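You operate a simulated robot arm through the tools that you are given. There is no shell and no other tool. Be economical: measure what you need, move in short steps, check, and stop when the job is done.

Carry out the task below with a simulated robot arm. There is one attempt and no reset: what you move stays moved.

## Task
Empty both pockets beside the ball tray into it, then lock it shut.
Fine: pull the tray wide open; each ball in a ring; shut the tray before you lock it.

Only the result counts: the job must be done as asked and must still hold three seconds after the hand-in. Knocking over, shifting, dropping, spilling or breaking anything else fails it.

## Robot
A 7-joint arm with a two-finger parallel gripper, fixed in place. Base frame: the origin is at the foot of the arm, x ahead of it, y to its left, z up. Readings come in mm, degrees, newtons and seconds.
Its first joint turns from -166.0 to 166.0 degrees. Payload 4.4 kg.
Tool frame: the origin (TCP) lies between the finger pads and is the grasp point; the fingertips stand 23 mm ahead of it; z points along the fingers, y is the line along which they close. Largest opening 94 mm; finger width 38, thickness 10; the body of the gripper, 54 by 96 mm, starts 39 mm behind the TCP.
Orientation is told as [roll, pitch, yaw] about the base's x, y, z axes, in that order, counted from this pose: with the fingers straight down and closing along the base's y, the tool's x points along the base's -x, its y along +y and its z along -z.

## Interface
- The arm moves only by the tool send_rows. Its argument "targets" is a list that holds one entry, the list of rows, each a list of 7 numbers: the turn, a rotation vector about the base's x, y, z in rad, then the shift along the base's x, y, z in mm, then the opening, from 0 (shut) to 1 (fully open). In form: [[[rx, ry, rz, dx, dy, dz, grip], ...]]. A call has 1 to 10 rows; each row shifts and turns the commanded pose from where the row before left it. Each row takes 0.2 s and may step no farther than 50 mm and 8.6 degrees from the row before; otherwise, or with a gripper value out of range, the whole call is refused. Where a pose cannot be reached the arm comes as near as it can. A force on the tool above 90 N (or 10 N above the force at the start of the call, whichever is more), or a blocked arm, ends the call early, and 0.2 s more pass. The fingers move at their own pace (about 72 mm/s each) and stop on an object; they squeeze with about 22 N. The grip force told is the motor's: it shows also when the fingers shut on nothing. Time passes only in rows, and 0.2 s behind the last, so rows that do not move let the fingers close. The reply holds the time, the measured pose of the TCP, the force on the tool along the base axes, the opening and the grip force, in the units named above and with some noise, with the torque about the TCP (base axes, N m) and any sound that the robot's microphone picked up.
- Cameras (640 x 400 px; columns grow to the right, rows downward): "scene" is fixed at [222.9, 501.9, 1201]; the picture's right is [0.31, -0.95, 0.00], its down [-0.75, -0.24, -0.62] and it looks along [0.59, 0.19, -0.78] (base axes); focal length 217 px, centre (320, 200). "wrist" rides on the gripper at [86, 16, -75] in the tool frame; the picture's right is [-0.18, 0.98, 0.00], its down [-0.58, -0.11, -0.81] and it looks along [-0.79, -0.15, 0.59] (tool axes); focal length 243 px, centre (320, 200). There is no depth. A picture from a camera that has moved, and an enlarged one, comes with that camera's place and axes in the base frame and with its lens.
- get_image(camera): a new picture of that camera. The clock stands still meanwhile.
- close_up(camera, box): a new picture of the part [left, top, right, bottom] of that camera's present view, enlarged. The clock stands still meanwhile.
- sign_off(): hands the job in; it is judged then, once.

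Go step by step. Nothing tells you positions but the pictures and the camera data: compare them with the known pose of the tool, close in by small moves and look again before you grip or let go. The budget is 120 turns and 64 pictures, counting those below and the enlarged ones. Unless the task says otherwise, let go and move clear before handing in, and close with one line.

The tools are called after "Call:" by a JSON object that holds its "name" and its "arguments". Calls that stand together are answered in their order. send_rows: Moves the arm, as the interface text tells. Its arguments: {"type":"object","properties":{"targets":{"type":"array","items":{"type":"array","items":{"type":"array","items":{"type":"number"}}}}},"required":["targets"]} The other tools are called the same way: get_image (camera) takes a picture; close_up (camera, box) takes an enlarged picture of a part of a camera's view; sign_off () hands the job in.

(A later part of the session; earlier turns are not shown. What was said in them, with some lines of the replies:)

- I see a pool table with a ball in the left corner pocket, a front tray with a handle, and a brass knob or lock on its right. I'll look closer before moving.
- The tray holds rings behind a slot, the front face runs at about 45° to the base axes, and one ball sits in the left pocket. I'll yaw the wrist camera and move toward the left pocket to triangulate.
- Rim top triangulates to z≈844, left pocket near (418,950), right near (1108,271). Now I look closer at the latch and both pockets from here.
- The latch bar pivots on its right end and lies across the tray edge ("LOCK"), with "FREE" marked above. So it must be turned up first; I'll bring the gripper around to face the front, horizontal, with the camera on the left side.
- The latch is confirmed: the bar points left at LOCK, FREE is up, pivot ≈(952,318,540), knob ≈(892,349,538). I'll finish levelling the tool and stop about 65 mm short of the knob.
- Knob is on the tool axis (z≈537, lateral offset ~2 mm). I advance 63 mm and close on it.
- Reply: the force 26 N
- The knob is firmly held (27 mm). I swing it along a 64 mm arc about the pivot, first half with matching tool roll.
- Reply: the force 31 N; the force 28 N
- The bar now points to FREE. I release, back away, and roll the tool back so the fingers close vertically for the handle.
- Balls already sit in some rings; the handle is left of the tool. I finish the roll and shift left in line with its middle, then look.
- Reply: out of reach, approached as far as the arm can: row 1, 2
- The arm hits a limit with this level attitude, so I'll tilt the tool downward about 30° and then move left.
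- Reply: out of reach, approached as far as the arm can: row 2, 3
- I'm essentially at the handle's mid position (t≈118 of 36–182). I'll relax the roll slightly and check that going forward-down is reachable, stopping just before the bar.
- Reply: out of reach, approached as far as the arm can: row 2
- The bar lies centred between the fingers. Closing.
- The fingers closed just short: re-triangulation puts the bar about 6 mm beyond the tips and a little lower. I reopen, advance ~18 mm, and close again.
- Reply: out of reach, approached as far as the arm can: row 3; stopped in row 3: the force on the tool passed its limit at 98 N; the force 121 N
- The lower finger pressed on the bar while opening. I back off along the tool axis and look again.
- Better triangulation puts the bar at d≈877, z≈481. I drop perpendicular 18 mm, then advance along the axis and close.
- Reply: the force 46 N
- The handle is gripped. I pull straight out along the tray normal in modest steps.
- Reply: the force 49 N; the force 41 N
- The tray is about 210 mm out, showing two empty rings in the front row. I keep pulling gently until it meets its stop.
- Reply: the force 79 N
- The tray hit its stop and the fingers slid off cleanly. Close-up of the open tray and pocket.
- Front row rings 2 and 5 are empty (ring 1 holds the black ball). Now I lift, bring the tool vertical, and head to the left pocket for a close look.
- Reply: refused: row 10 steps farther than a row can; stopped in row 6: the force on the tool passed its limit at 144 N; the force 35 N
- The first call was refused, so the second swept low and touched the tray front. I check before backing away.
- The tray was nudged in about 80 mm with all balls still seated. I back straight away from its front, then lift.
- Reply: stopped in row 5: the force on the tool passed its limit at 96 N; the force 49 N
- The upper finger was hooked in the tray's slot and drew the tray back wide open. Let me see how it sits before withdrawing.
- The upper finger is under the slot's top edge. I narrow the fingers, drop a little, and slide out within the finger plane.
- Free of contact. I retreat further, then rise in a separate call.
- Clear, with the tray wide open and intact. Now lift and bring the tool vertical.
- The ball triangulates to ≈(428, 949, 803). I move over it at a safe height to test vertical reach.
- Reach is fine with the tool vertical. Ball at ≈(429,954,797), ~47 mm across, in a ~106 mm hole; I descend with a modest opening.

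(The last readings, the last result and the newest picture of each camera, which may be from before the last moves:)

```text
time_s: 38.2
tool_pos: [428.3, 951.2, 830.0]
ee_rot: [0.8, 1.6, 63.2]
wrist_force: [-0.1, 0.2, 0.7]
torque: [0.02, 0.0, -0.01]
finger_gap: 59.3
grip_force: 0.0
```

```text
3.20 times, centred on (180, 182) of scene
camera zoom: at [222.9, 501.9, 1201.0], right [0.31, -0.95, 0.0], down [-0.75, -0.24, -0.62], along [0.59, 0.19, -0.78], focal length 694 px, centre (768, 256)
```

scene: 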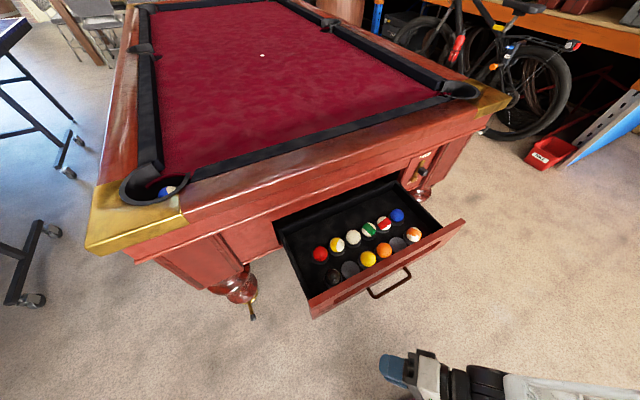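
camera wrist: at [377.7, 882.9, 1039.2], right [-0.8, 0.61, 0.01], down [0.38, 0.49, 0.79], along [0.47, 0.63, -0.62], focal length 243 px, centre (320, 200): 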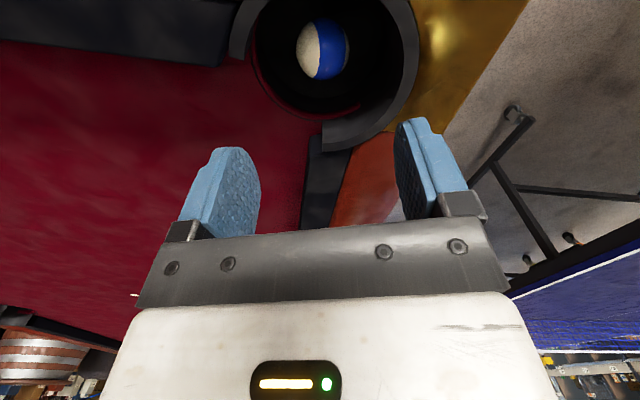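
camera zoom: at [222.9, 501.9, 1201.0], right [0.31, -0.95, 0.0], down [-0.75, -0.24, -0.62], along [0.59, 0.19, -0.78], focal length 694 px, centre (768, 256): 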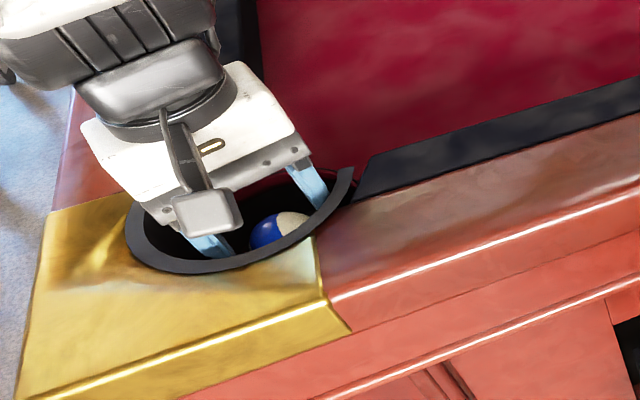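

The fingers straddle the ball without contact. I descend the last 18 mm and close.

Call:
{"name": "send_rows", "arguments": {"targets": [[[0, 0, 0, 0, 1, -10, 0.63], [0, 0, 0, 0, 1, -9, 0.63], [0, 0, 0, 0, 0, 0, 0], [0, 0, 0, 0, 0, 0, 0], [0, 0, 0, 0, 0, 0, 0]]]}}

```text
time_s: 39.4
tool_pos: [427.0, 953.9, 809.6]
ee_rot: [0.9, 1.6, 63.2]
wrist_force: [0.3, 0.2, -1.3]
torque: [-0.01, 0.0, 0.0]
finger_gap: 49.9
grip_force: 22.6
```

Gap 49.9 mm with grip force: the ball is held. I lift and check.

Call:
{"name": "send_rows", "arguments": {"targets": [[[0, 0, 0, 0, 0, 20, 0], [0, 0, 0, 0, 0, 35, 0], [0, 0, 0, 0, 0, 45, 0], [0, 0, 0, 0, 0, 45, 0]]]}}

Call:
{"name": "get_image", "arguments": {"camera": "wrist"}}

```text
time_s: 40.4
tool_pos: [428.6, 951.8, 954.1]
ee_rot: [0.9, 1.7, 63.2]
wrist_force: [0.3, 0.2, -2.6]
torque: [0.0, -0.01, 0.04]
finger_gap: 49.8
grip_force: 21.7
```

```text
23 pictures are left
camera wrist: at [375.9, 883.7, 1031.4], right [-0.8, 0.61, 0.01], down [0.38, 0.49, 0.79], along [0.47, 0.63, -0.62], focal length 243 px, centre (320, 200)
```

wrist: 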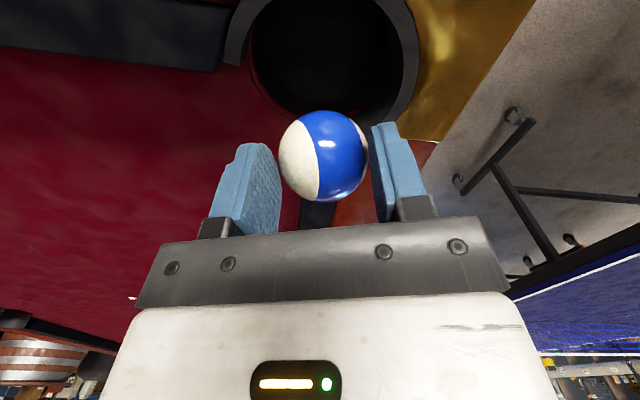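

The ball is secure and the pocket is empty now. I carry it to a viewing spot in front of the open tray.

Call:
{"name": "send_rows", "arguments": {"targets": [[[0, 0, 0, -5, -45, 0, 0], [0, 0, -0.035, 0, -48, 0, 0], [0, 0, -0.035, 0, -48, 0, 0], [0, 0, -0.035, 0, -48, 0, 0], [0, 0, -0.035, 2, -48, 0, 0], [0, 0, -0.035, 2, -48, 0, 0], [0, 0, -0.035, 2, -48, 0, 0], [0, 0, -0.035, 2, -48, 0, 0], [0, 0, -0.035, 2, -48, 0, 0], [0, 0, -0.035, 2, -48, 0, 0]]]}}

Call:
{"name": "send_rows", "arguments": {"targets": [[[0, 0, 0, 0, -40, -30, 0], [0, 0, 0, 0, -40, -30, 0], [0, 0, 0, 0, -40, -30, 0], [0, 0, 0, 0, -35, -30, 0], [0, 0, 0, 0, -30, -25, 0]]]}}

Call:
{"name": "get_image", "arguments": {"camera": "wrist"}}

Call:
{"name": "close_up", "arguments": {"camera": "scene", "box": [260, 170, 480, 307]}}

```text
time_s: 42.6
tool_pos: [434.7, 474.9, 957.1]
ee_rot: [0.9, 1.5, 45.3]
wrist_force: [0.2, -1.5, -1.9]
torque: [-0.01, 0.02, -0.01]
finger_gap: 50.2
grip_force: 22.3
```

```text
time_s: 43.8
tool_pos: [435.5, 291.9, 811.4]
ee_rot: [0.8, 1.6, 45.3]
wrist_force: [-0.3, -0.2, -1.8]
torque: [0.0, 0.01, 0.04]
finger_gap: 49.8
grip_force: 22.4
```

```text
22 pictures are left
camera wrist: at [363.1, 242.5, 889.1], right [-0.57, 0.82, 0.01], down [0.51, 0.34, 0.79], along [0.64, 0.45, -0.62], focal length 243 px, centre (320, 200)
```

wrist: 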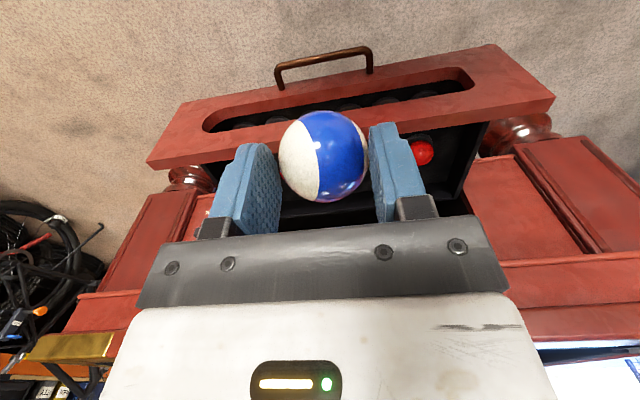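

```text
2.91 times, centred on (370, 238) of scene
camera zoom: at [222.9, 501.9, 1201.0], right [0.31, -0.95, 0.0], down [-0.75, -0.24, -0.62], along [0.59, 0.19, -0.78], focal length 631 px, centre (174, 88)
```

zoom: 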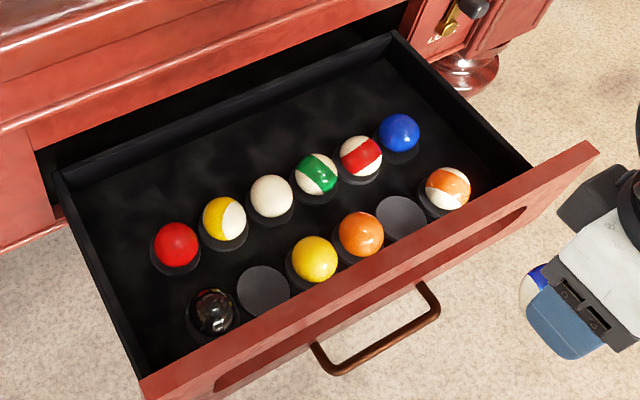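

The tray is open and balls' centres look to be around z≈530. I move the camera to a steeper view to locate the two empty rings precisely.

Call:
{"name": "send_rows", "arguments": {"targets": [[[0, 0, 0, 31, 31, 20, 0], [0, 0, 0, 30, 31, 19, 0]]]}}

Call:
{"name": "close_up", "arguments": {"camera": "wrist", "box": [160, 0, 480, 200]}}

```text
time_s: 44.4
tool_pos: [497.4, 351.7, 850.4]
ee_rot: [0.9, 1.5, 45.2]
wrist_force: [-0.6, 0.7, -2.5]
torque: [0.02, -0.01, 0.01]
finger_gap: 49.7
grip_force: 21.7
```

```text
2.00 times, centred on (320, 100) of wrist
camera zoom: at [425.3, 302.6, 927.7], right [-0.57, 0.82, 0.01], down [0.51, 0.34, 0.79], along [0.64, 0.45, -0.62], focal length 485 px, centre (320, 400)
```

zoom: 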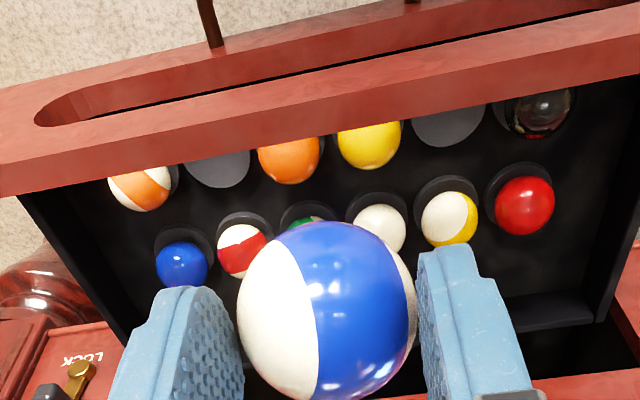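

Triangulated: balls sit at z≈523, rings are spaced 66 mm; empty ring 2 ≈(501,487) and ring 5 ≈(642,348). I go above ring 2 and partly down.

Call:
{"name": "send_rows", "arguments": {"targets": [[[0, 0, 0, 1, 45, 0, 0], [0, 0, 0, 1, 45, -10, 0], [0, 0, 0, 0, 43, -20, 0], [0, 0, 0, 0, 0, -45, 0], [0, 0, 0, 0, 0, -45, 0], [0, 0, 0, 0, 0, -45, 0], [0, 0, 0, 0, 0, -45, 0], [0, 0, 0, 0, 0, -30, 0]]]}}

Call:
{"name": "close_up", "arguments": {"camera": "scene", "box": [290, 200, 450, 300]}}

Call:
{"name": "get_image", "arguments": {"camera": "wrist"}}

```text
time_s: 46.2
tool_pos: [499.4, 485.2, 608.3]
ee_rot: [0.9, 1.5, 45.3]
wrist_force: [-0.1, -0.4, -1.1]
torque: [-0.01, 0.04, -0.02]
finger_gap: 49.7
grip_force: 21.9
```

```text
4.00 times, centred on (370, 250) of scene
camera zoom: at [222.9, 501.9, 1201.0], right [0.31, -0.95, 0.0], down [-0.75, -0.24, -0.62], along [0.59, 0.19, -0.78], focal length 868 px, centre (120, 0)
```

zoom: 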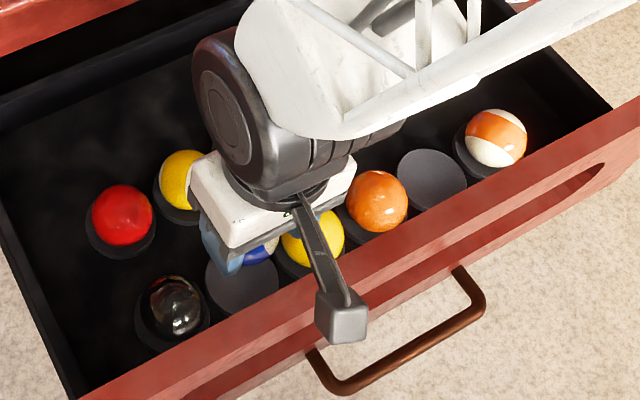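

```text
18 pictures are left
camera wrist: at [427.3, 436.0, 685.4], right [-0.57, 0.82, 0.01], down [0.51, 0.34, 0.79], along [0.65, 0.45, -0.61], focal length 243 px, centre (320, 200)
```

wrist: 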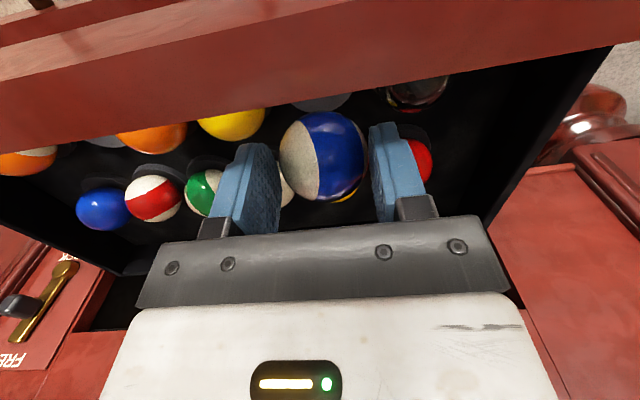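

Alignment checks out. The camera mount would pass very near the tray's front panel, so I lean the tool 15° toward the table about the ball, then descend.

Call:
{"name": "send_rows", "arguments": {"targets": [[[-0.0933, 0.0919, 0, 1.9, 1.9, 0, 0], [-0.0933, 0.0919, 0, 1.8, 1.8, 0, 0], [0, 0, 0, 0, 0, -20, 0], [0, 0, 0, 0, 0, -20, 0], [0, 0, 0, 0, 0, -12, 0], [0, 0, 0, 0, 0, -6, 0]]]}}

Call:
{"name": "close_up", "arguments": {"camera": "scene", "box": [290, 200, 450, 300]}}

```text
time_s: 47.6
tool_pos: [500.5, 489.2, 551.0]
ee_rot: [0.8, 16.6, 45.2]
wrist_force: [-0.7, 0.0, -1.8]
torque: [-0.02, -0.02, -0.03]
finger_gap: 49.8
grip_force: 22.1
```

```text
4.00 times, centred on (370, 250) of scene
camera zoom: at [222.9, 501.9, 1201.0], right [0.31, -0.95, 0.0], down [-0.75, -0.24, -0.62], along [0.59, 0.19, -0.78], focal length 868 px, centre (120, 0)
```

zoom: 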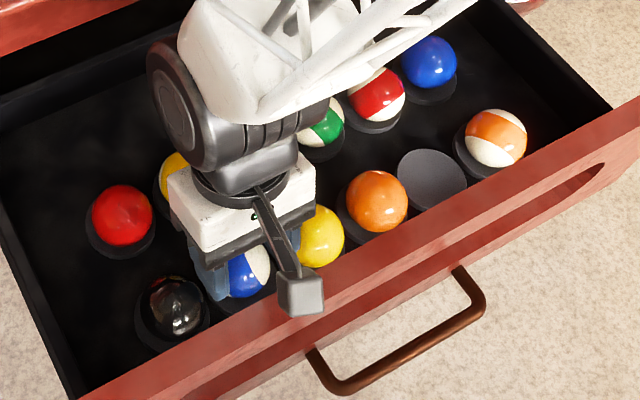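

The ball is over its ring with no contact yet. Lowering in small steps to feel for the seat.

Call:
{"name": "send_rows", "arguments": {"targets": [[[0, 0, 0, 0, 0, -3, 0], [0, 0, 0, 0, 0, -3, 0]]]}}

Call:
{"name": "send_rows", "arguments": {"targets": [[[0, 0, 0, 0, 0, -3, 0]]]}}

```text
time_s: 48.2
tool_pos: [499.9, 488.8, 545.1]
ee_rot: [0.7, 16.6, 45.2]
wrist_force: [7.6, -4.4, 16.8]
torque: [-0.04, -0.42, -0.06]
finger_gap: 51.1
grip_force: 21.9
```

```text
time_s: 48.6
tool_pos: [499.8, 489.3, 542.5]
ee_rot: [0.9, 16.7, 45.2]
wrist_force: [6.7, -8.8, 14.5]
torque: [-0.24, -0.29, -0.08]
finger_gap: 51.3
grip_force: 22.5
```

Contact felt, the ball is on its ring. I ease sideways 1.5 mm with the force and release with a small opening, then rise.

Call:
{"name": "send_rows", "arguments": {"targets": [[[0, 0, 0, 1, -1, 0, 0], [0, 0, 0, 0, 0, 0, 0.6], [0, 0, 0, 0, 0, 0, 0.6]]]}}

Call:
{"name": "send_rows", "arguments": {"targets": [[[0, 0, 0, 2.5, 2.5, 12, 0.6], [0, 0, 0, 2.5, 2.5, 12, 0.6], [0, 0, 0, 6, 6, 30, 0.6], [0, 0, 0, 0, 0, 45, 0.6], [0, 0, 0, 0, 0, 48, 0.6], [0, 0, 0, 0, 0, 48, 0.6]]]}}

Call:
{"name": "close_up", "arguments": {"camera": "scene", "box": [290, 200, 450, 300]}}

```text
time_s: 49.4
tool_pos: [501.1, 487.2, 541.1]
ee_rot: [0.7, 16.7, 45.3]
wrist_force: [0.7, 0.0, 0.0]
torque: [0.0, 0.0, 0.03]
finger_gap: 56.4
grip_force: 0.1
```

```text
time_s: 50.8
tool_pos: [512.4, 497.4, 738.0]
ee_rot: [0.9, 16.7, 45.4]
wrist_force: [0.7, 1.1, -0.3]
torque: [-0.01, 0.01, 0.03]
finger_gap: 56.3
grip_force: 0.0
```

```text
4.00 times, centred on (370, 250) of scene
camera zoom: at [222.9, 501.9, 1201.0], right [0.31, -0.95, 0.0], down [-0.75, -0.24, -0.62], along [0.59, 0.19, -0.78], focal length 868 px, centre (120, 0)
```

zoom: 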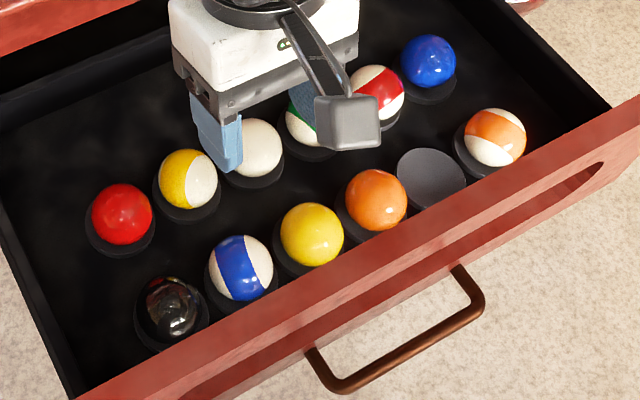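

The blue-striped ball is seated. Next I rise, straighten the tool and head to the right pocket.

Call:
{"name": "send_rows", "arguments": {"targets": [[[0.0976, -0.0961, 0, 0, 0, 45, 0.6], [0.0976, -0.0961, 0, 0, 0, 45, 0.6], [0, 0, 0, 0, 0, 48, 0.6], [0, 0, 0, 0, 0, 48, 0.6], [0, 0, 0, 0, 0, 48, 0.6], [0, 0, 0, 0, 0, 30, 0.6]]]}}

Call:
{"name": "send_rows", "arguments": {"targets": [[[0, 0, -0.054, 42, -25, 0, 0.6], [0, 0, -0.054, 42, -25, 0, 0.6], [0, 0, -0.054, 42, -25, 0, 0.6], [0, 0, -0.054, 42, -25, 0, 0.6], [0, 0, -0.054, 42, -25, 0, 0.6], [0, 0, -0.054, 42, -25, 0, 0.6], [0, 0, -0.054, 42, -25, 0, 0.6], [0, 0, -0.054, 42, -25, 0, 0.6], [0, 0, -0.054, 42, -25, 0, 0.6], [0, 0, -0.054, 42, -25, 0, 0.6]]]}}

Call:
{"name": "get_image", "arguments": {"camera": "wrist"}}

```text
time_s: 52.2
tool_pos: [513.5, 502.1, 1000.7]
ee_rot: [0.9, 1.0, 45.3]
wrist_force: [-0.2, 0.2, 0.8]
torque: [0.01, 0.02, 0.03]
finger_gap: 56.5
grip_force: 0.1
```

```text
time_s: 54.4
tool_pos: [934.1, 251.2, 1001.0]
ee_rot: [0.9, 0.8, 14.4]
wrist_force: [0.9, -1.2, 0.9]
torque: [-0.02, -0.01, 0.02]
finger_gap: 56.5
grip_force: 0.1
```

```text
15 pictures are left
camera wrist: at [846.6, 243.5, 1077.9], right [-0.06, 1.0, 0.01], down [0.61, 0.03, 0.8], along [0.79, 0.06, -0.61], focal length 243 px, centre (320, 200)
```

wrist: 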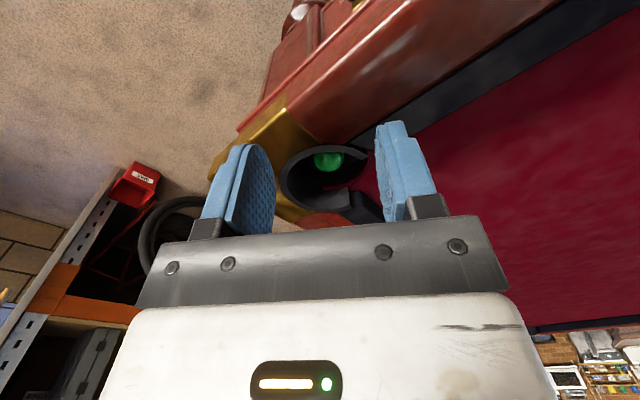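

A green ball sits in the right pocket, at ≈(1107,277). I move toward it high up to test the reach.

Call:
{"name": "send_rows", "arguments": {"targets": [[[0, 0, 0, 42, 6, -10, 0.63], [0, 0, 0, 42, 6, -10, 0.63], [0, 0, 0, 42, 6, -10, 0.63], [0, 0, 0, 42, 6, -10, 0.63]]]}}

Call:
{"name": "get_image", "arguments": {"camera": "wrist"}}

```text
time_s: 55.4
tool_pos: [1102.2, 270.5, 961.0]
ee_rot: [1.0, 0.9, 14.4]
wrist_force: [0.1, -0.4, -0.1]
torque: [-0.02, -0.01, 0.01]
finger_gap: 59.1
grip_force: 0.0
```

```text
14 pictures are left
camera wrist: at [1014.9, 265.5, 1037.9], right [-0.07, 1.0, 0.01], down [0.61, 0.03, 0.8], along [0.79, 0.06, -0.61], focal length 243 px, centre (320, 200)
```

wrist: 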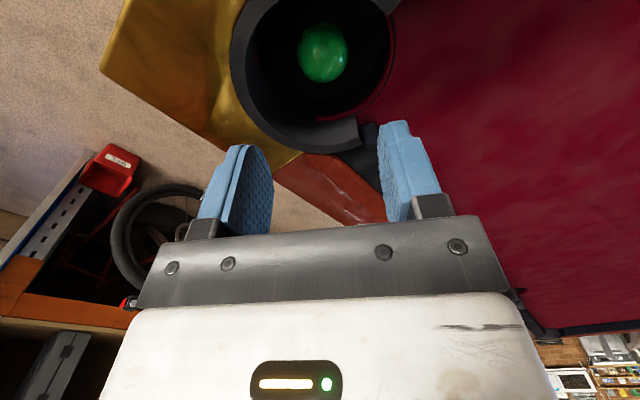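

Reach is fine. Ball ~7 mm forward and ~2.5 mm left of the tool; I correct and descend as with the first.

Call:
{"name": "send_rows", "arguments": {"targets": [[[0, 0, 0, 4, 2, -35, 0.63], [0, 0, 0, 3, 2, -35, 0.63], [0, 0, 0, 0, 0, -30, 0.63], [0, 0, 0, 0, 0, -20, 0.63], [0, 0, 0, 0, 0, -12, 0.63]]]}}

Call:
{"name": "close_up", "arguments": {"camera": "scene", "box": [400, 50, 520, 125]}}

```text
time_s: 56.6
tool_pos: [1107.3, 277.1, 828.6]
ee_rot: [0.9, 0.8, 14.2]
wrist_force: [0.2, 0.7, 0.2]
torque: [0.01, -0.04, 0.02]
finger_gap: 59.2
grip_force: 0.0
```

```text
5.33 times, centred on (460, 88) of scene
camera zoom: at [222.9, 501.9, 1201.0], right [0.31, -0.95, 0.0], down [-0.75, -0.24, -0.62], along [0.59, 0.19, -0.78], focal length 1157 px, centre (-427, 800)
```

zoom: 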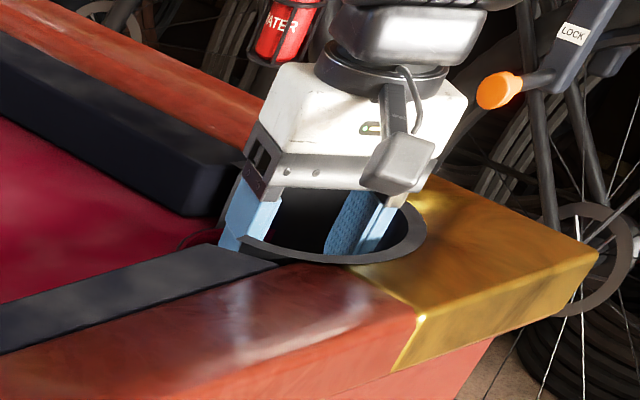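

Call:
{"name": "send_rows", "arguments": {"targets": [[[0, 0, 0, 0, 0, -10, 0.63], [0, 0, 0, 0, 0, -9, 0.63], [0, 0, 0, 0, 0, 0, 0], [0, 0, 0, 0, 0, 0, 0], [0, 0, 0, 0, 0, 0, 0]]]}}

Call:
{"name": "send_rows", "arguments": {"targets": [[[0, 0, 0, 0, 0, 20, 0], [0, 0, 0, 0, 0, 35, 0], [0, 0, 0, 0, 0, 45, 0], [0, 0, 0, 0, 0, 48, 0]]]}}

Call:
{"name": "get_image", "arguments": {"camera": "wrist"}}

```text
time_s: 57.8
tool_pos: [1107.2, 277.9, 809.5]
ee_rot: [1.0, 0.9, 14.4]
wrist_force: [-0.2, -0.7, -0.2]
torque: [0.0, 0.07, 0.0]
finger_gap: 49.5
grip_force: 21.8
```

```text
time_s: 58.8
tool_pos: [1108.3, 276.8, 957.0]
ee_rot: [0.8, 1.0, 14.3]
wrist_force: [-0.5, 0.0, -3.2]
torque: [0.02, 0.01, 0.01]
finger_gap: 49.4
grip_force: 21.6
```

```text
12 pictures are left
camera wrist: at [1021.4, 270.6, 1033.8], right [-0.07, 1.0, 0.01], down [0.61, 0.03, 0.79], along [0.79, 0.06, -0.61], focal length 243 px, centre (320, 200)
```

wrist: 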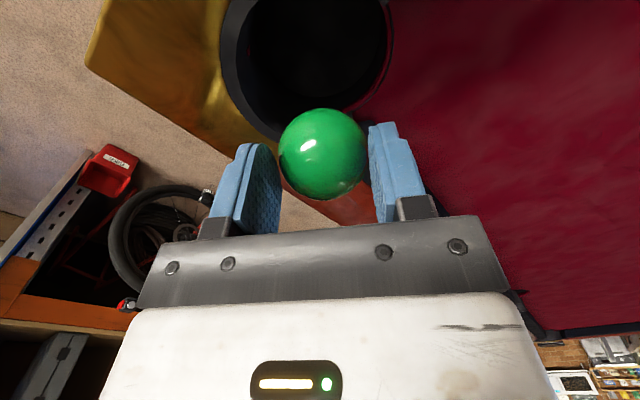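

The green ball is held and both pockets are empty. I carry it over ring 5.

Call:
{"name": "send_rows", "arguments": {"targets": [[[0, 0, 0.054, -46.5, 7.2, 2, 0], [0, 0, 0.054, -46.5, 7.2, 2, 0], [0, 0, 0.054, -46.5, 7.2, 0, 0], [0, 0, 0.054, -46.5, 7.2, 0, 0], [0, 0, 0.054, -46.5, 7.2, 0, 0], [0, 0, 0.054, -46.5, 7.2, 0, 0], [0, 0, 0.054, -46.5, 7.2, 0, 0], [0, 0, 0.054, -46.5, 7.2, 0, 0], [0, 0, 0.054, -46.5, 7.2, 0, 0], [0, 0, 0.054, -46.5, 7.2, 0, 0]]]}}

Call:
{"name": "send_rows", "arguments": {"targets": [[[-0.0933, 0.0919, 0, 0, 0, -40, 0], [-0.0933, 0.0919, 0, 0, 0, -40, 0], [0, 0, 0, 0, 0, -45, 0], [0, 0, 0, 0, 0, -45, 0], [0, 0, 0, 0, 0, -45, 0], [0, 0, 0, 0, 0, -45, 0], [0, 0, 0, 0, 0, -45, 0]]]}}

```text
time_s: 61.0
tool_pos: [642.3, 348.8, 961.3]
ee_rot: [0.9, 0.9, 45.3]
wrist_force: [-0.5, 0.0, -1.5]
torque: [-0.01, 0.03, -0.01]
finger_gap: 49.4
grip_force: 21.9
```

```text
time_s: 62.6
tool_pos: [642.5, 347.5, 654.8]
ee_rot: [0.8, 15.9, 45.2]
wrist_force: [0.1, 0.1, -0.4]
torque: [-0.03, -0.01, -0.01]
finger_gap: 49.7
grip_force: 22.5
```

Call:
{"name": "send_rows", "arguments": {"targets": [[[0, 0, 0, 0, 0, -40, 0], [0, 0, 0, 0, 1, -40, 0], [0, 0, 0, 0, 0, -18, 0]]]}}

Call:
{"name": "close_up", "arguments": {"camera": "scene", "box": [320, 190, 480, 290]}}

```text
time_s: 63.4
tool_pos: [643.5, 349.8, 559.7]
ee_rot: [0.9, 16.0, 45.1]
wrist_force: [-0.2, -0.4, -2.0]
torque: [-0.02, 0.01, 0.0]
finger_gap: 49.3
grip_force: 21.7
```

```text
4.00 times, centred on (400, 240) of scene
camera zoom: at [222.9, 501.9, 1201.0], right [0.31, -0.95, 0.0], down [-0.75, -0.24, -0.62], along [0.59, 0.19, -0.78], focal length 868 px, centre (0, 40)
```

zoom: 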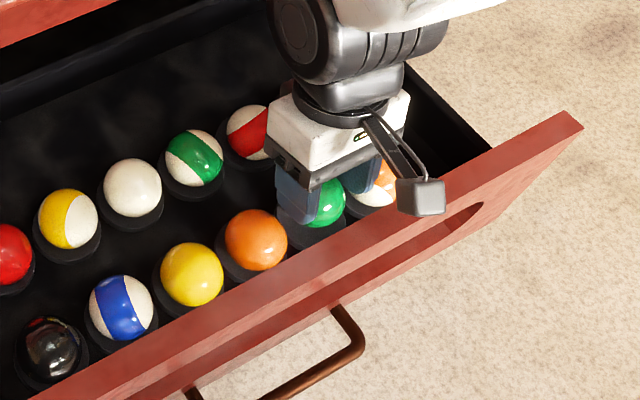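

Aligned. Lowering gently to the seat.

Call:
{"name": "send_rows", "arguments": {"targets": [[[0, 0, 0, 0, 0, -6, 0], [0, 0, 0, 0, 0, -4, 0], [0, 0, 0, 0, 0, -3, 0]]]}}

Call:
{"name": "send_rows", "arguments": {"targets": [[[0, 0, 0, 0, 0, -3, 0]]]}}

```text
time_s: 64.2
tool_pos: [643.7, 350.2, 545.7]
ee_rot: [0.8, 15.9, 45.2]
wrist_force: [0.8, -0.6, 20.2]
torque: [0.18, -0.23, 0.0]
finger_gap: 50.6
grip_force: 21.5
```

```text
time_s: 64.6
tool_pos: [642.3, 350.1, 543.3]
ee_rot: [0.6, 15.9, 45.2]
wrist_force: [1.7, -1.8, 15.1]
torque: [0.11, -0.13, -0.01]
finger_gap: 50.8
grip_force: 22.0
```

Seated with almost no side force. Release and rise.

Call:
{"name": "send_rows", "arguments": {"targets": [[[0, 0, 0, 0, 0, 0, 0.6], [0, 0, 0, 0, 0, 0, 0.6]]]}}

Call:
{"name": "send_rows", "arguments": {"targets": [[[0, 0, 0, 2.5, 2.5, 12, 0.6], [0, 0, 0, 2.5, 2.5, 12, 0.6], [0, 0, 0, 6, 6, 30, 0.6], [0, 0, 0, 0, 0, 45, 0.6], [0, 0, 0, 0, 0, 48, 0.6], [0, 0, 0, 0, 0, 48, 0.6]]]}}

Call:
{"name": "close_up", "arguments": {"camera": "scene", "box": [270, 170, 480, 301]}}

```text
time_s: 65.2
tool_pos: [641.8, 349.8, 542.5]
ee_rot: [0.8, 16.0, 45.2]
wrist_force: [-1.1, -0.2, -0.1]
torque: [0.0, 0.0, -0.05]
finger_gap: 56.5
grip_force: 0.0
```

```text
time_s: 66.6
tool_pos: [653.4, 359.6, 738.2]
ee_rot: [0.9, 16.0, 45.3]
wrist_force: [-0.3, 0.3, -0.6]
torque: [0.01, 0.01, -0.02]
finger_gap: 56.7
grip_force: 0.1
```

```text
3.05 times, centred on (375, 236) of scene
camera zoom: at [222.9, 501.9, 1201.0], right [0.31, -0.95, 0.0], down [-0.75, -0.24, -0.62], along [0.59, 0.19, -0.78], focal length 661 px, centre (152, 92)
```

zoom: 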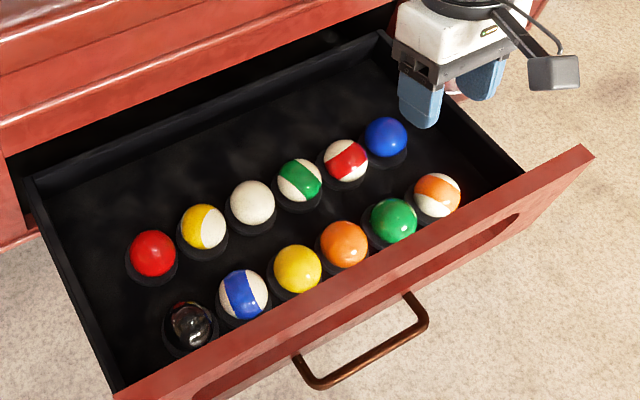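

All twelve balls sit in rings. Next I reorient to a level tool with the camera on top (safely high, in front of the tray) so I can push the handle bar in.

Call:
{"name": "send_rows", "arguments": {"targets": [[[0.0933, -0.0919, 0, -10, -17, 10, 0.3], [0.0933, -0.0919, 0, -10, -17, 10, 0.1], [0, 0, -0.145, -10, -17, 5, 0], [0, 0, -0.145, -10, -17, 0, 0], [0, 0, -0.145, -10, -17, 0, 0], [0, 0, -0.145, -10, -17, 0, 0], [0, 0, -0.145, -10, -17, 0, 0], [0, 0, -0.145, -10, -17, 0, 0], [0, 0, -0.145, -8, -15, 0, 0], [0, 0, -0.145, -8, -15, 0, 0]]]}}

Call:
{"name": "send_rows", "arguments": {"targets": [[[0, 0, -0.14, 0, 0, 0, 0], [0, 0, -0.14, 0, 0, 0, 0], [0, 0, -0.12, 0, 0, 0, 0], [0.1033, -0.1017, 0, 0, 0, 0, 0], [0.1033, -0.1017, 0, 0, 0, 0, 0], [0.1033, -0.1017, 0, 0, 0, 0, 0], [0.1033, -0.1017, 0, 0, 0, 0, 0], [0.1033, -0.1017, 0, 0, 0, 0, 0], [0.1033, -0.1017, 0, 0, 0, 0, 0], [0.1033, -0.1017, 0, 0, 0, 0, 0]]]}}

```text
time_s: 68.8
tool_pos: [557.2, 194.8, 760.8]
ee_rot: [0.9, 0.9, -21.5]
wrist_force: [0.3, 0.1, -0.6]
torque: [0.02, -0.02, -0.01]
finger_gap: 0.0
grip_force: 21.9
```

```text
time_s: 71.0
tool_pos: [558.0, 194.6, 762.5]
ee_rot: [59.2, 0.2, -43.6]
wrist_force: [-1.0, -0.9, 0.7]
torque: [-0.02, -0.04, -0.03]
finger_gap: 0.1
grip_force: 22.2
```

Call:
{"name": "send_rows", "arguments": {"targets": [[[0.0955, -0.094, 0, 0, 0, 0, 0], [0.0955, -0.094, 0, 0, 0, 0, 0], [0.0955, -0.094, 0, 0, 0, 0, 0], [0.0955, -0.094, 0, 0, 0, 0, 0], [0.101, 0.101, 0, 0, 0, -15, 0], [0.101, 0.101, 0, 0, 0, -15, 0], [0.101, 0.101, 0, 0, 0, -15, 0], [0.101, 0.101, 0, 0, 0, -15, 0], [0.101, 0.101, 0, 0, 0, -15, 0], [0.101, 0.101, 0, 0, 0, -15, 0]]]}}

Call:
{"name": "send_rows", "arguments": {"targets": [[[0.101, 0.101, 0, -10, 10, -20, 0], [0.101, 0.101, 0, -20, 20, -30, 0], [0.101, 0.101, 0, -20, 20, -30, 0], [0.101, 0.101, 0, -20, 20, -30, 0], [0.101, 0.101, 0, -20, 20, -30, 0], [0, 0, 0, -17, 16, -30, 0], [0, 0, 0, 0, 0, -21, 0]]]}}

Call:
{"name": "get_image", "arguments": {"camera": "wrist"}}

```text
time_s: 73.2
tool_pos: [556.8, 196.0, 672.0]
ee_rot: [91.3, 48.8, -42.9]
wrist_force: [0.0, -1.4, 0.3]
torque: [-0.03, 0.0, -0.02]
finger_gap: 0.0
grip_force: 22.0
```

```text
time_s: 74.8
tool_pos: [450.6, 302.0, 480.3]
ee_rot: [168.4, 88.6, 33.5]
wrist_force: [-0.3, 0.1, 0.3]
torque: [-0.01, -0.02, -0.03]
finger_gap: 0.1
grip_force: 22.0
```

```text
9 pictures are left
camera wrist: at [406.4, 236.9, 565.4], right [0.7, -0.69, -0.18], down [-0.63, -0.49, -0.6], along [0.33, 0.54, -0.78], focal length 243 px, centre (320, 200)
```

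wrist: 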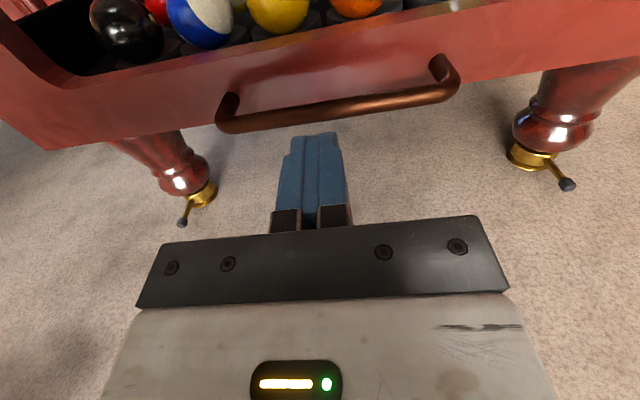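

The closed fingertips face the handle bar at its height. I push the tray in steadily along its normal.

Call:
{"name": "send_rows", "arguments": {"targets": [[[0, 0, 0, 10.6, 10.6, 0, 0], [0, 0, 0, 10.6, 10.6, 0, 0], [0, 0, 0, 12, 12, 0, 0], [0, 0, 0, 13, 13, 0, 0], [0, 0, 0, 13, 13, 0, 0], [0, 0, 0, 13, 13, 0, 0], [0, 0, 0, 13, 13, 0, 0], [0, 0, 0, 13, 13, 0, 0], [0, 0, 0, 13, 13, 0, 0], [0, 0, 0, 13, 13, 0, 0]]]}}

Call:
{"name": "get_image", "arguments": {"camera": "scene"}}

```text
time_s: 75.5
tool_pos: [484.2, 329.0, 501.5]
ee_rot: [170.2, 85.7, 35.6]
wrist_force: [-0.9, 2.4, 24.5]
torque: [0.45, -0.33, 0.08]
finger_gap: 0.2
grip_force: 21.0
out of reach, approached as far as the arm can: row 2
stopped in row 3: the force on the tool passed its limit at 257 N (the readings are from after the stop); the commanded pose is now the measured one
```

```text
8 pictures are left
```

scene: 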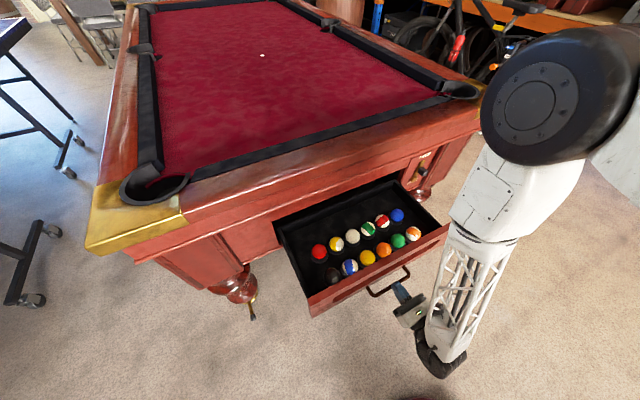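

The push met a hard resistance and the tip rode up over the bar. I back off and check for contact elsewhere on the arm.

Call:
{"name": "send_rows", "arguments": {"targets": [[[0, 0, 0, -14, -14, 5, 0], [0, 0, 0, -14, -14, 0, 0], [0, 0, 0, 0, 0, -10, 0]]]}}

Call:
{"name": "close_up", "arguments": {"camera": "scene", "box": [330, 180, 530, 305]}}

```text
time_s: 76.3
tool_pos: [455.0, 301.4, 495.8]
ee_rot: [169.5, 86.0, 35.0]
wrist_force: [-0.2, 0.8, 0.0]
torque: [-0.03, -0.02, 0.02]
finger_gap: 0.0
grip_force: 21.7
```

```text
3.20 times, centred on (430, 242) of scene
camera zoom: at [222.9, 501.9, 1201.0], right [0.31, -0.95, 0.0], down [-0.75, -0.24, -0.62], along [0.59, 0.19, -0.78], focal length 694 px, centre (-32, 64)
```

zoom: 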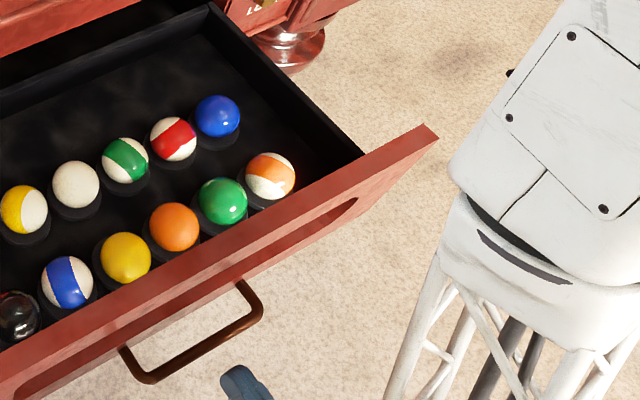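

The forearm was passing right by the panel's end in this posture. I'll return to the earlier attitude (camera left, 30° down) that worked for the pull, grip the bar again and push with it.

Call:
{"name": "send_rows", "arguments": {"targets": [[[-0.0961, -0.0976, 0, -6, -8, 5, 0], [-0.0961, -0.0976, 0, -6, -8, 5, 0], [-0.0961, -0.0976, 0, 0, -3, 3, 0], [-0.0961, -0.0976, 0, 0, -3, 3, 0], [-0.0961, -0.0976, 0, 0, -3, 3, 0], [-0.0961, -0.0976, 0, 0, -3, 3, 0], [-0.0961, -0.0976, 0, 0, -3, 3, 0], [-0.0961, -0.0976, 0, 0, 0, 3, 0], [-0.0961, -0.0976, 0, 0, 0, 3, 0], [-0.09, -0.09, 0, 0, 0, 3, 0]]]}}

Call:
{"name": "send_rows", "arguments": {"targets": [[[-0.0927, 0.0912, 0, 0, 0, 5, 0.2], [-0.0927, 0.0912, 0, 0, 0, 5, 0.4], [-0.0927, 0.0912, 0, 0, 0, 0, 0.5], [-0.0927, 0.0912, 0, 0, 0, 0, 0.5]]]}}

Call:
{"name": "get_image", "arguments": {"camera": "scene"}}

```text
time_s: 78.5
tool_pos: [443.0, 269.9, 529.9]
ee_rot: [90.8, 11.2, -40.5]
wrist_force: [0.3, 0.3, 0.4]
torque: [0.0, 0.02, -0.02]
finger_gap: 0.0
grip_force: 22.5
```

```text
time_s: 79.5
tool_pos: [444.4, 269.1, 539.0]
ee_rot: [60.4, 11.8, -46.8]
wrist_force: [0.8, 0.2, 0.0]
torque: [0.0, 0.03, 0.01]
finger_gap: 47.1
grip_force: 0.1
```

```text
6 pictures are left
```

scene: 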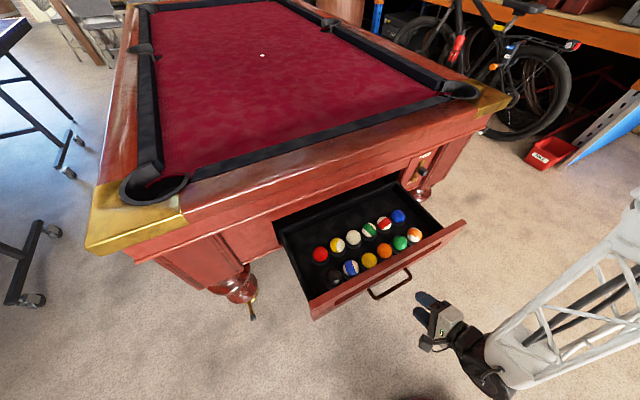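

The arm now comes in low from the right, as in the pull. I slide onto the bar along the tool axis and grip.

Call:
{"name": "send_rows", "arguments": {"targets": [[[0, 0, 0, 0, 0, -13, 0.45], [0, 0, 0, 12.7, 12.9, -10.5, 0.45], [0, 0, 0, 12.7, 12.9, -10.5, 0.45], [0, 0, 0, 12.7, 12.9, -10.5, 0.45], [0, 0, 0, 12.7, 12.9, -10.5, 0.45], [0, 0, 0, 0, 0, 0, 0], [0, 0, 0, 0, 0, 0, 0], [0, 0, 0, 0, 0, 0, 0]]]}}

```text
time_s: 81.3
tool_pos: [494.6, 319.7, 485.3]
ee_rot: [60.3, 11.8, -46.7]
wrist_force: [3.9, -1.6, 12.8]
torque: [-0.98, -1.24, 0.94]
finger_gap: 19.3
grip_force: 45.3
```

Gripped at 19 mm. Pushing in steps.

Call:
{"name": "send_rows", "arguments": {"targets": [[[0, 0, 0, 8, 8, 0, 0], [0, 0, 0, 13, 13.1, 0, 0], [0, 0, 0, 14.1, 14.2, 0, 0], [0, 0, 0, 14.1, 14.2, 0, 0], [0, 0, 0, 14.1, 14.2, 0, 0]]]}}

```text
time_s: 82.5
tool_pos: [555.3, 384.4, 484.5]
ee_rot: [60.3, 11.6, -46.7]
wrist_force: [19.8, -18.9, -12.2]
torque: [-1.34, -1.16, 0.6]
finger_gap: 19.4
grip_force: 45.1
```

Call:
{"name": "send_rows", "arguments": {"targets": [[[0, 0, 0, 15.5, 12.6, 0, 0], [0, 0, 0, 14.1, 14.2, 0, 0], [0, 0, 0, 14.1, 14.2, 0, 0], [0, 0, 0, 14.1, 14.2, 0, 0], [0, 0, 0, 14.1, 14.2, 0, 0], [0, 0, 0, 10, 10, 0, 0]]]}}

```text
time_s: 83.9
tool_pos: [640.6, 463.7, 484.5]
ee_rot: [60.4, 11.8, -46.7]
wrist_force: [-26.7, 26.7, -0.9]
torque: [-0.95, -0.96, 1.48]
finger_gap: 19.6
grip_force: 44.5
```

Call:
{"name": "send_rows", "arguments": {"targets": [[[0, 0, 0, 12.5, 15.5, 0, 0], [0, 0, 0, 14.1, 14.2, 0, 0], [0, 0, 0, 12, 12, 0, 0], [0, 0, 0, 8, 8, 0, 0]]]}}

```text
time_s: 84.9
tool_pos: [688.0, 512.9, 484.6]
ee_rot: [60.4, 11.7, -46.9]
wrist_force: [26.3, -28.3, 7.3]
torque: [-1.33, -1.42, 0.39]
finger_gap: 19.8
grip_force: 44.6
```

Call:
{"name": "send_rows", "arguments": {"targets": [[[0, 0, 0, 5, 3, 0, 0], [0, 0, 0, 3.5, 3.5, 0, 0], [0, 0, 0, 3, 3, 0, 0], [0, 0, 0, 2, 2, 0, 0]]]}}

```text
time_s: 85.9
tool_pos: [697.1, 525.2, 482.2]
ee_rot: [60.2, 11.8, -46.7]
wrist_force: [-20.7, -24.3, 21.0]
torque: [-1.11, -1.15, 0.89]
finger_gap: 19.6
grip_force: 44.9
```

Resistance appears at the original closed position. One more small push to be sure it is fully home, then look.

Call:
{"name": "send_rows", "arguments": {"targets": [[[0, 0, 0, 2, 2, 0, 0], [0, 0, 0, 2, 2, 0, 0]]]}}

Call:
{"name": "close_up", "arguments": {"camera": "scene", "box": [260, 140, 460, 265]}}

```text
time_s: 86.5
tool_pos: [700.3, 527.7, 480.6]
ee_rot: [60.0, 11.7, -46.8]
wrist_force: [-39.5, -32.8, -2.2]
torque: [-1.17, -0.83, 1.28]
finger_gap: 19.7
grip_force: 45.0
```

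```text
3.20 times, centred on (360, 202) of scene
camera zoom: at [222.9, 501.9, 1201.0], right [0.31, -0.95, 0.0], down [-0.75, -0.24, -0.62], along [0.59, 0.19, -0.78], focal length 694 px, centre (192, 192)
```

zoom: 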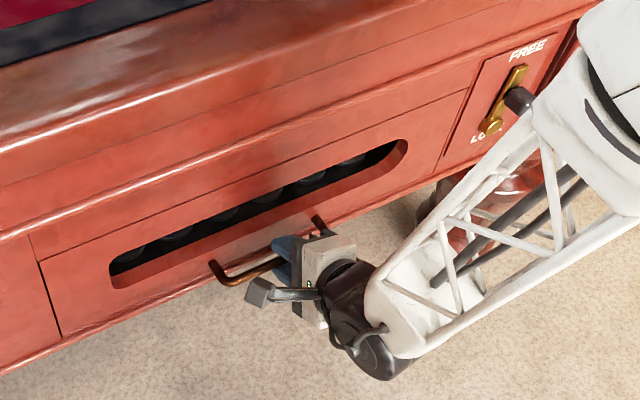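

The tray is flush, with its handle exactly where it began. I release and back out along the tool axis.

Call:
{"name": "send_rows", "arguments": {"targets": [[[0, 0, 0, 0, 0, 0, 0.4], [0, 0, 0, 0, 0, 0, 0.45], [0, 0, 0, -12.2, -12.4, 10, 0.45], [0, 0, 0, -12.2, -12.4, 10, 0.45], [0, 0, 0, -12.2, -12.4, 10, 0.45], [0, 0, 0, -12.2, -12.4, 10, 0.45], [0, 0, 0, -20, -20, 5, 0.45], [0, 0, 0, -20, -20, 5, 0.45]]]}}

```text
time_s: 88.3
tool_pos: [612.9, 440.6, 533.0]
ee_rot: [60.3, 11.8, -46.7]
wrist_force: [0.3, -0.2, 0.3]
torque: [0.04, -0.02, 0.04]
finger_gap: 42.4
grip_force: 0.1
```

Now to the latch: level the tool, roll camera-up, and move right to the spot I released the knob from.

Call:
{"name": "send_rows", "arguments": {"targets": [[[0.093, -0.0915, 0, 16, -15.5, 5, 0.7], [0.093, -0.0915, 0, 16, -15.5, 5, 0.7], [0.093, -0.0915, 0, 16, -15.5, 5, 0.7], [0.093, -0.0915, 0, 16, -15.5, 5, 0.7], [0.0957, 0.0973, 0, 16, -15.5, 5, 0.7], [0.0957, 0.0973, 0, 16, -15.5, 5, 0.7], [0.0957, 0.0973, 0, 16, -15.5, 5, 0.7], [0.0957, 0.0973, 0, 16, -15.5, 5, 0.7], [0.0957, 0.0973, 0, 16, -15.5, 5, 0.7], [0.0957, 0.0973, 0, 16, -15.5, 5, 0.7]]]}}

Call:
{"name": "send_rows", "arguments": {"targets": [[[0.0957, 0.0973, 0, 15.4, -13.8, 4.2, 0.7], [0.0957, 0.0973, 0, 15.4, -13.8, 4.2, 0.7], [0.0957, 0.0973, 0, 15.4, -13.8, 4.2, 0.7], [0.0957, 0.0973, 0, 15.4, -13.8, 4.2, 0.7], [0, 0, 0, 15.4, -13.8, 4.2, 0.7]]]}}

Call:
{"name": "get_image", "arguments": {"camera": "wrist"}}

```text
time_s: 90.5
tool_pos: [774.6, 285.4, 583.4]
ee_rot: [96.5, 58.1, -37.0]
wrist_force: [-0.4, 0.5, 0.3]
torque: [-0.02, 0.02, 0.04]
finger_gap: 66.0
grip_force: 0.0
```

```text
time_s: 91.7
tool_pos: [852.5, 215.2, 605.5]
ee_rot: [173.8, 86.0, 39.2]
wrist_force: [0.4, -0.5, 0.5]
torque: [-0.01, 0.0, -0.01]
finger_gap: 65.8
grip_force: 0.0
```

```text
4 pictures are left
camera wrist: at [805.6, 148.1, 688.3], right [0.71, -0.68, -0.18], down [-0.61, -0.47, -0.64], along [0.35, 0.56, -0.75], focal length 243 px, centre (320, 200)
```

wrist: 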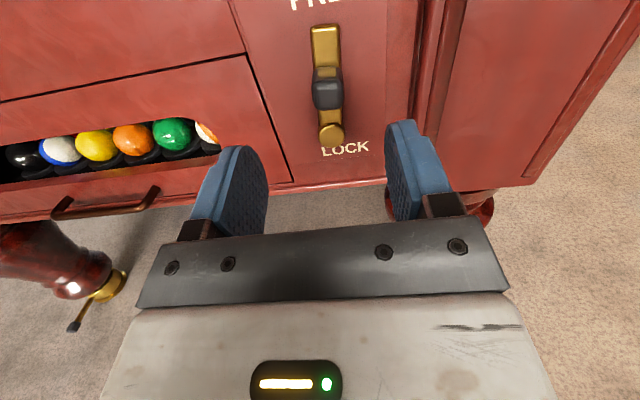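

The bar stands at FREE, the tray is shut with balls in view, and the knob is in line. I advance and grip it.

Call:
{"name": "send_rows", "arguments": {"targets": [[[-0.043, 0.042, 0, 25, 25.2, -2, 0.7], [0, 0, 0, 25, 25.2, -1, 0.7], [0, 0, 0, 24.4, 25.2, -1, 0.7], [0, 0, 0, 0, 0, 0, 0], [0, 0, 0, 0, 0, 0, 0], [0, 0, 0, 0, 0, 0, 0]]]}}

```text
time_s: 93.1
tool_pos: [925.1, 294.2, 603.0]
ee_rot: [135.9, 89.3, 1.4]
wrist_force: [3.5, 9.9, -2.7]
torque: [0.43, 0.12, -0.73]
finger_gap: 25.6
grip_force: 45.3
```

Knob held. Now the reverse arc, up→left, first half.

Call:
{"name": "send_rows", "arguments": {"targets": [[[-0.0918, -0.0933, 0, -5.95, 5.86, -0.55, 0], [-0.0918, -0.0933, 0, -5.85, 5.76, -1.63, 0], [-0.0918, -0.0933, 0, -5.65, 5.56, -2.69, 0], [-0.0918, -0.0933, 0, -5.35, 5.27, -3.71, 0], [-0.0918, -0.0933, 0, -4.96, 4.88, -4.65, 0], [-0.0918, -0.0933, 0, -4.48, 4.41, -5.52, 0]]]}}

Call:
{"name": "send_rows", "arguments": {"targets": [[[-0.0918, -0.0933, 0, -3.93, 3.87, -6.29, 0], [-0.0918, -0.0933, 0, -3.31, 3.26, -6.96, 0], [-0.0918, -0.0933, 0, -2.64, 2.6, -7.51, 0], [-0.0918, -0.0933, 0, -1.92, 1.89, -7.93, 0], [-0.0918, -0.0933, 0, -1.16, 1.14, -8.21, 0], [-0.0918, -0.0933, 0, -0.39, 0.39, -8.35, 0]]]}}

Call:
{"name": "get_image", "arguments": {"camera": "wrist"}}

```text
time_s: 94.5
tool_pos: [892.6, 323.0, 582.6]
ee_rot: [90.5, 44.3, -43.8]
wrist_force: [-1.6, 35.7, -5.5]
torque: [1.32, 0.81, 0.2]
finger_gap: 26.1
grip_force: 44.7
```

```text
time_s: 95.9
tool_pos: [879.3, 335.6, 536.4]
ee_rot: [90.0, -0.6, -44.0]
wrist_force: [-14.5, 27.0, -22.5]
torque: [0.81, 1.09, 0.17]
finger_gap: 26.5
grip_force: 45.4
```

```text
3 pictures are left
camera wrist: at [764.5, 342.5, 552.1], right [0.12, -0.12, 0.98], down [-0.14, -0.98, -0.1], along [0.98, -0.13, -0.14], focal length 243 px, centre (320, 200)
```

wrist: 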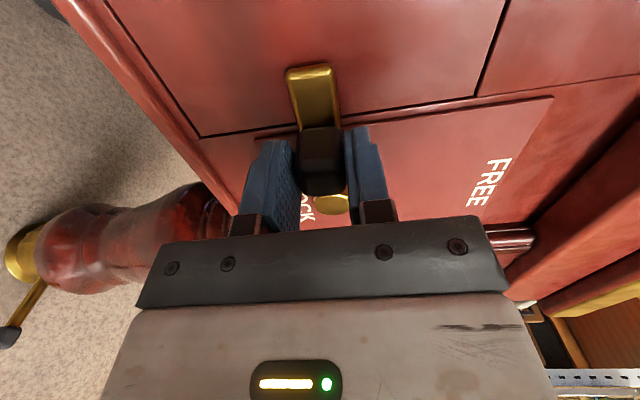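

The bar lies across the tray again, just as at the start. I nudge it down slightly against its stop, release, and back off.

Call:
{"name": "send_rows", "arguments": {"targets": [[[-0.014, -0.0143, 0, 0, 0, -1.5, 0], [0, 0, 0, 0, 0, 0, 0.5], [0, 0, 0, 0, 0, 0, 0.7], [0, 0, 0, 0, 0, 0, 0.7], [0, 0, 0, -28, -28.5, 0, 0.7], [0, 0, 0, -28, -28.5, 0, 0.7], [0, 0, 0, -28, -28.5, 0, 0.7]]]}}

Call:
{"name": "get_image", "arguments": {"camera": "wrist"}}

Call:
{"name": "get_image", "arguments": {"camera": "scene"}}

```text
time_s: 97.5
tool_pos: [796.7, 249.2, 536.9]
ee_rot: [90.1, -1.6, -43.9]
wrist_force: [0.0, -0.3, 0.4]
torque: [0.02, -0.05, 0.01]
finger_gap: 65.8
grip_force: 0.2
```

```text
2 pictures are left
camera wrist: at [680.7, 257.2, 550.7], right [0.11, -0.11, 0.99], down [-0.14, -0.99, -0.09], along [0.98, -0.13, -0.12], focal length 243 px, centre (320, 200)
```

wrist: 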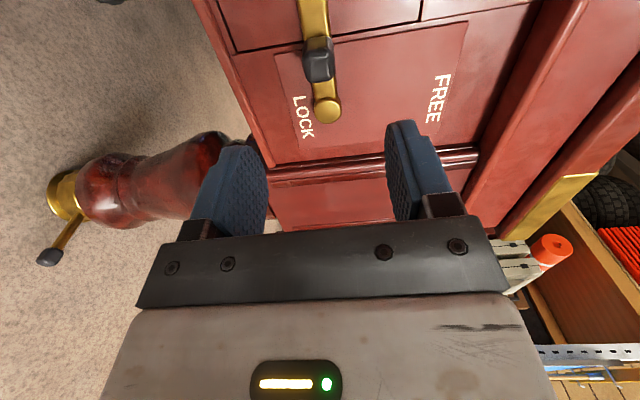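

```text
1 pictures are left
```

scene: 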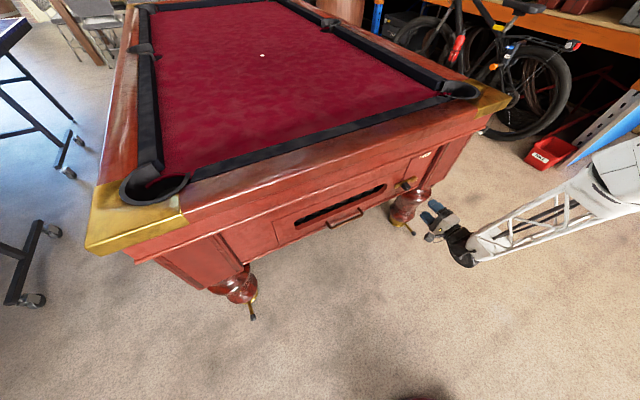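

The tray is shut, the bar is across at LOCK, both pockets are empty and the gripper is clear. I'm handing in.

Call:
{"name": "sign_off", "arguments": {}}

```text
The job is handed in.
```

I moved both pocket balls into the tray's two empty rings, shut the tray and locked it. On the way, one wrong move knocked the open tray part-way in. A finger caught in its slot then pulled it back out, and no ball left its ring.
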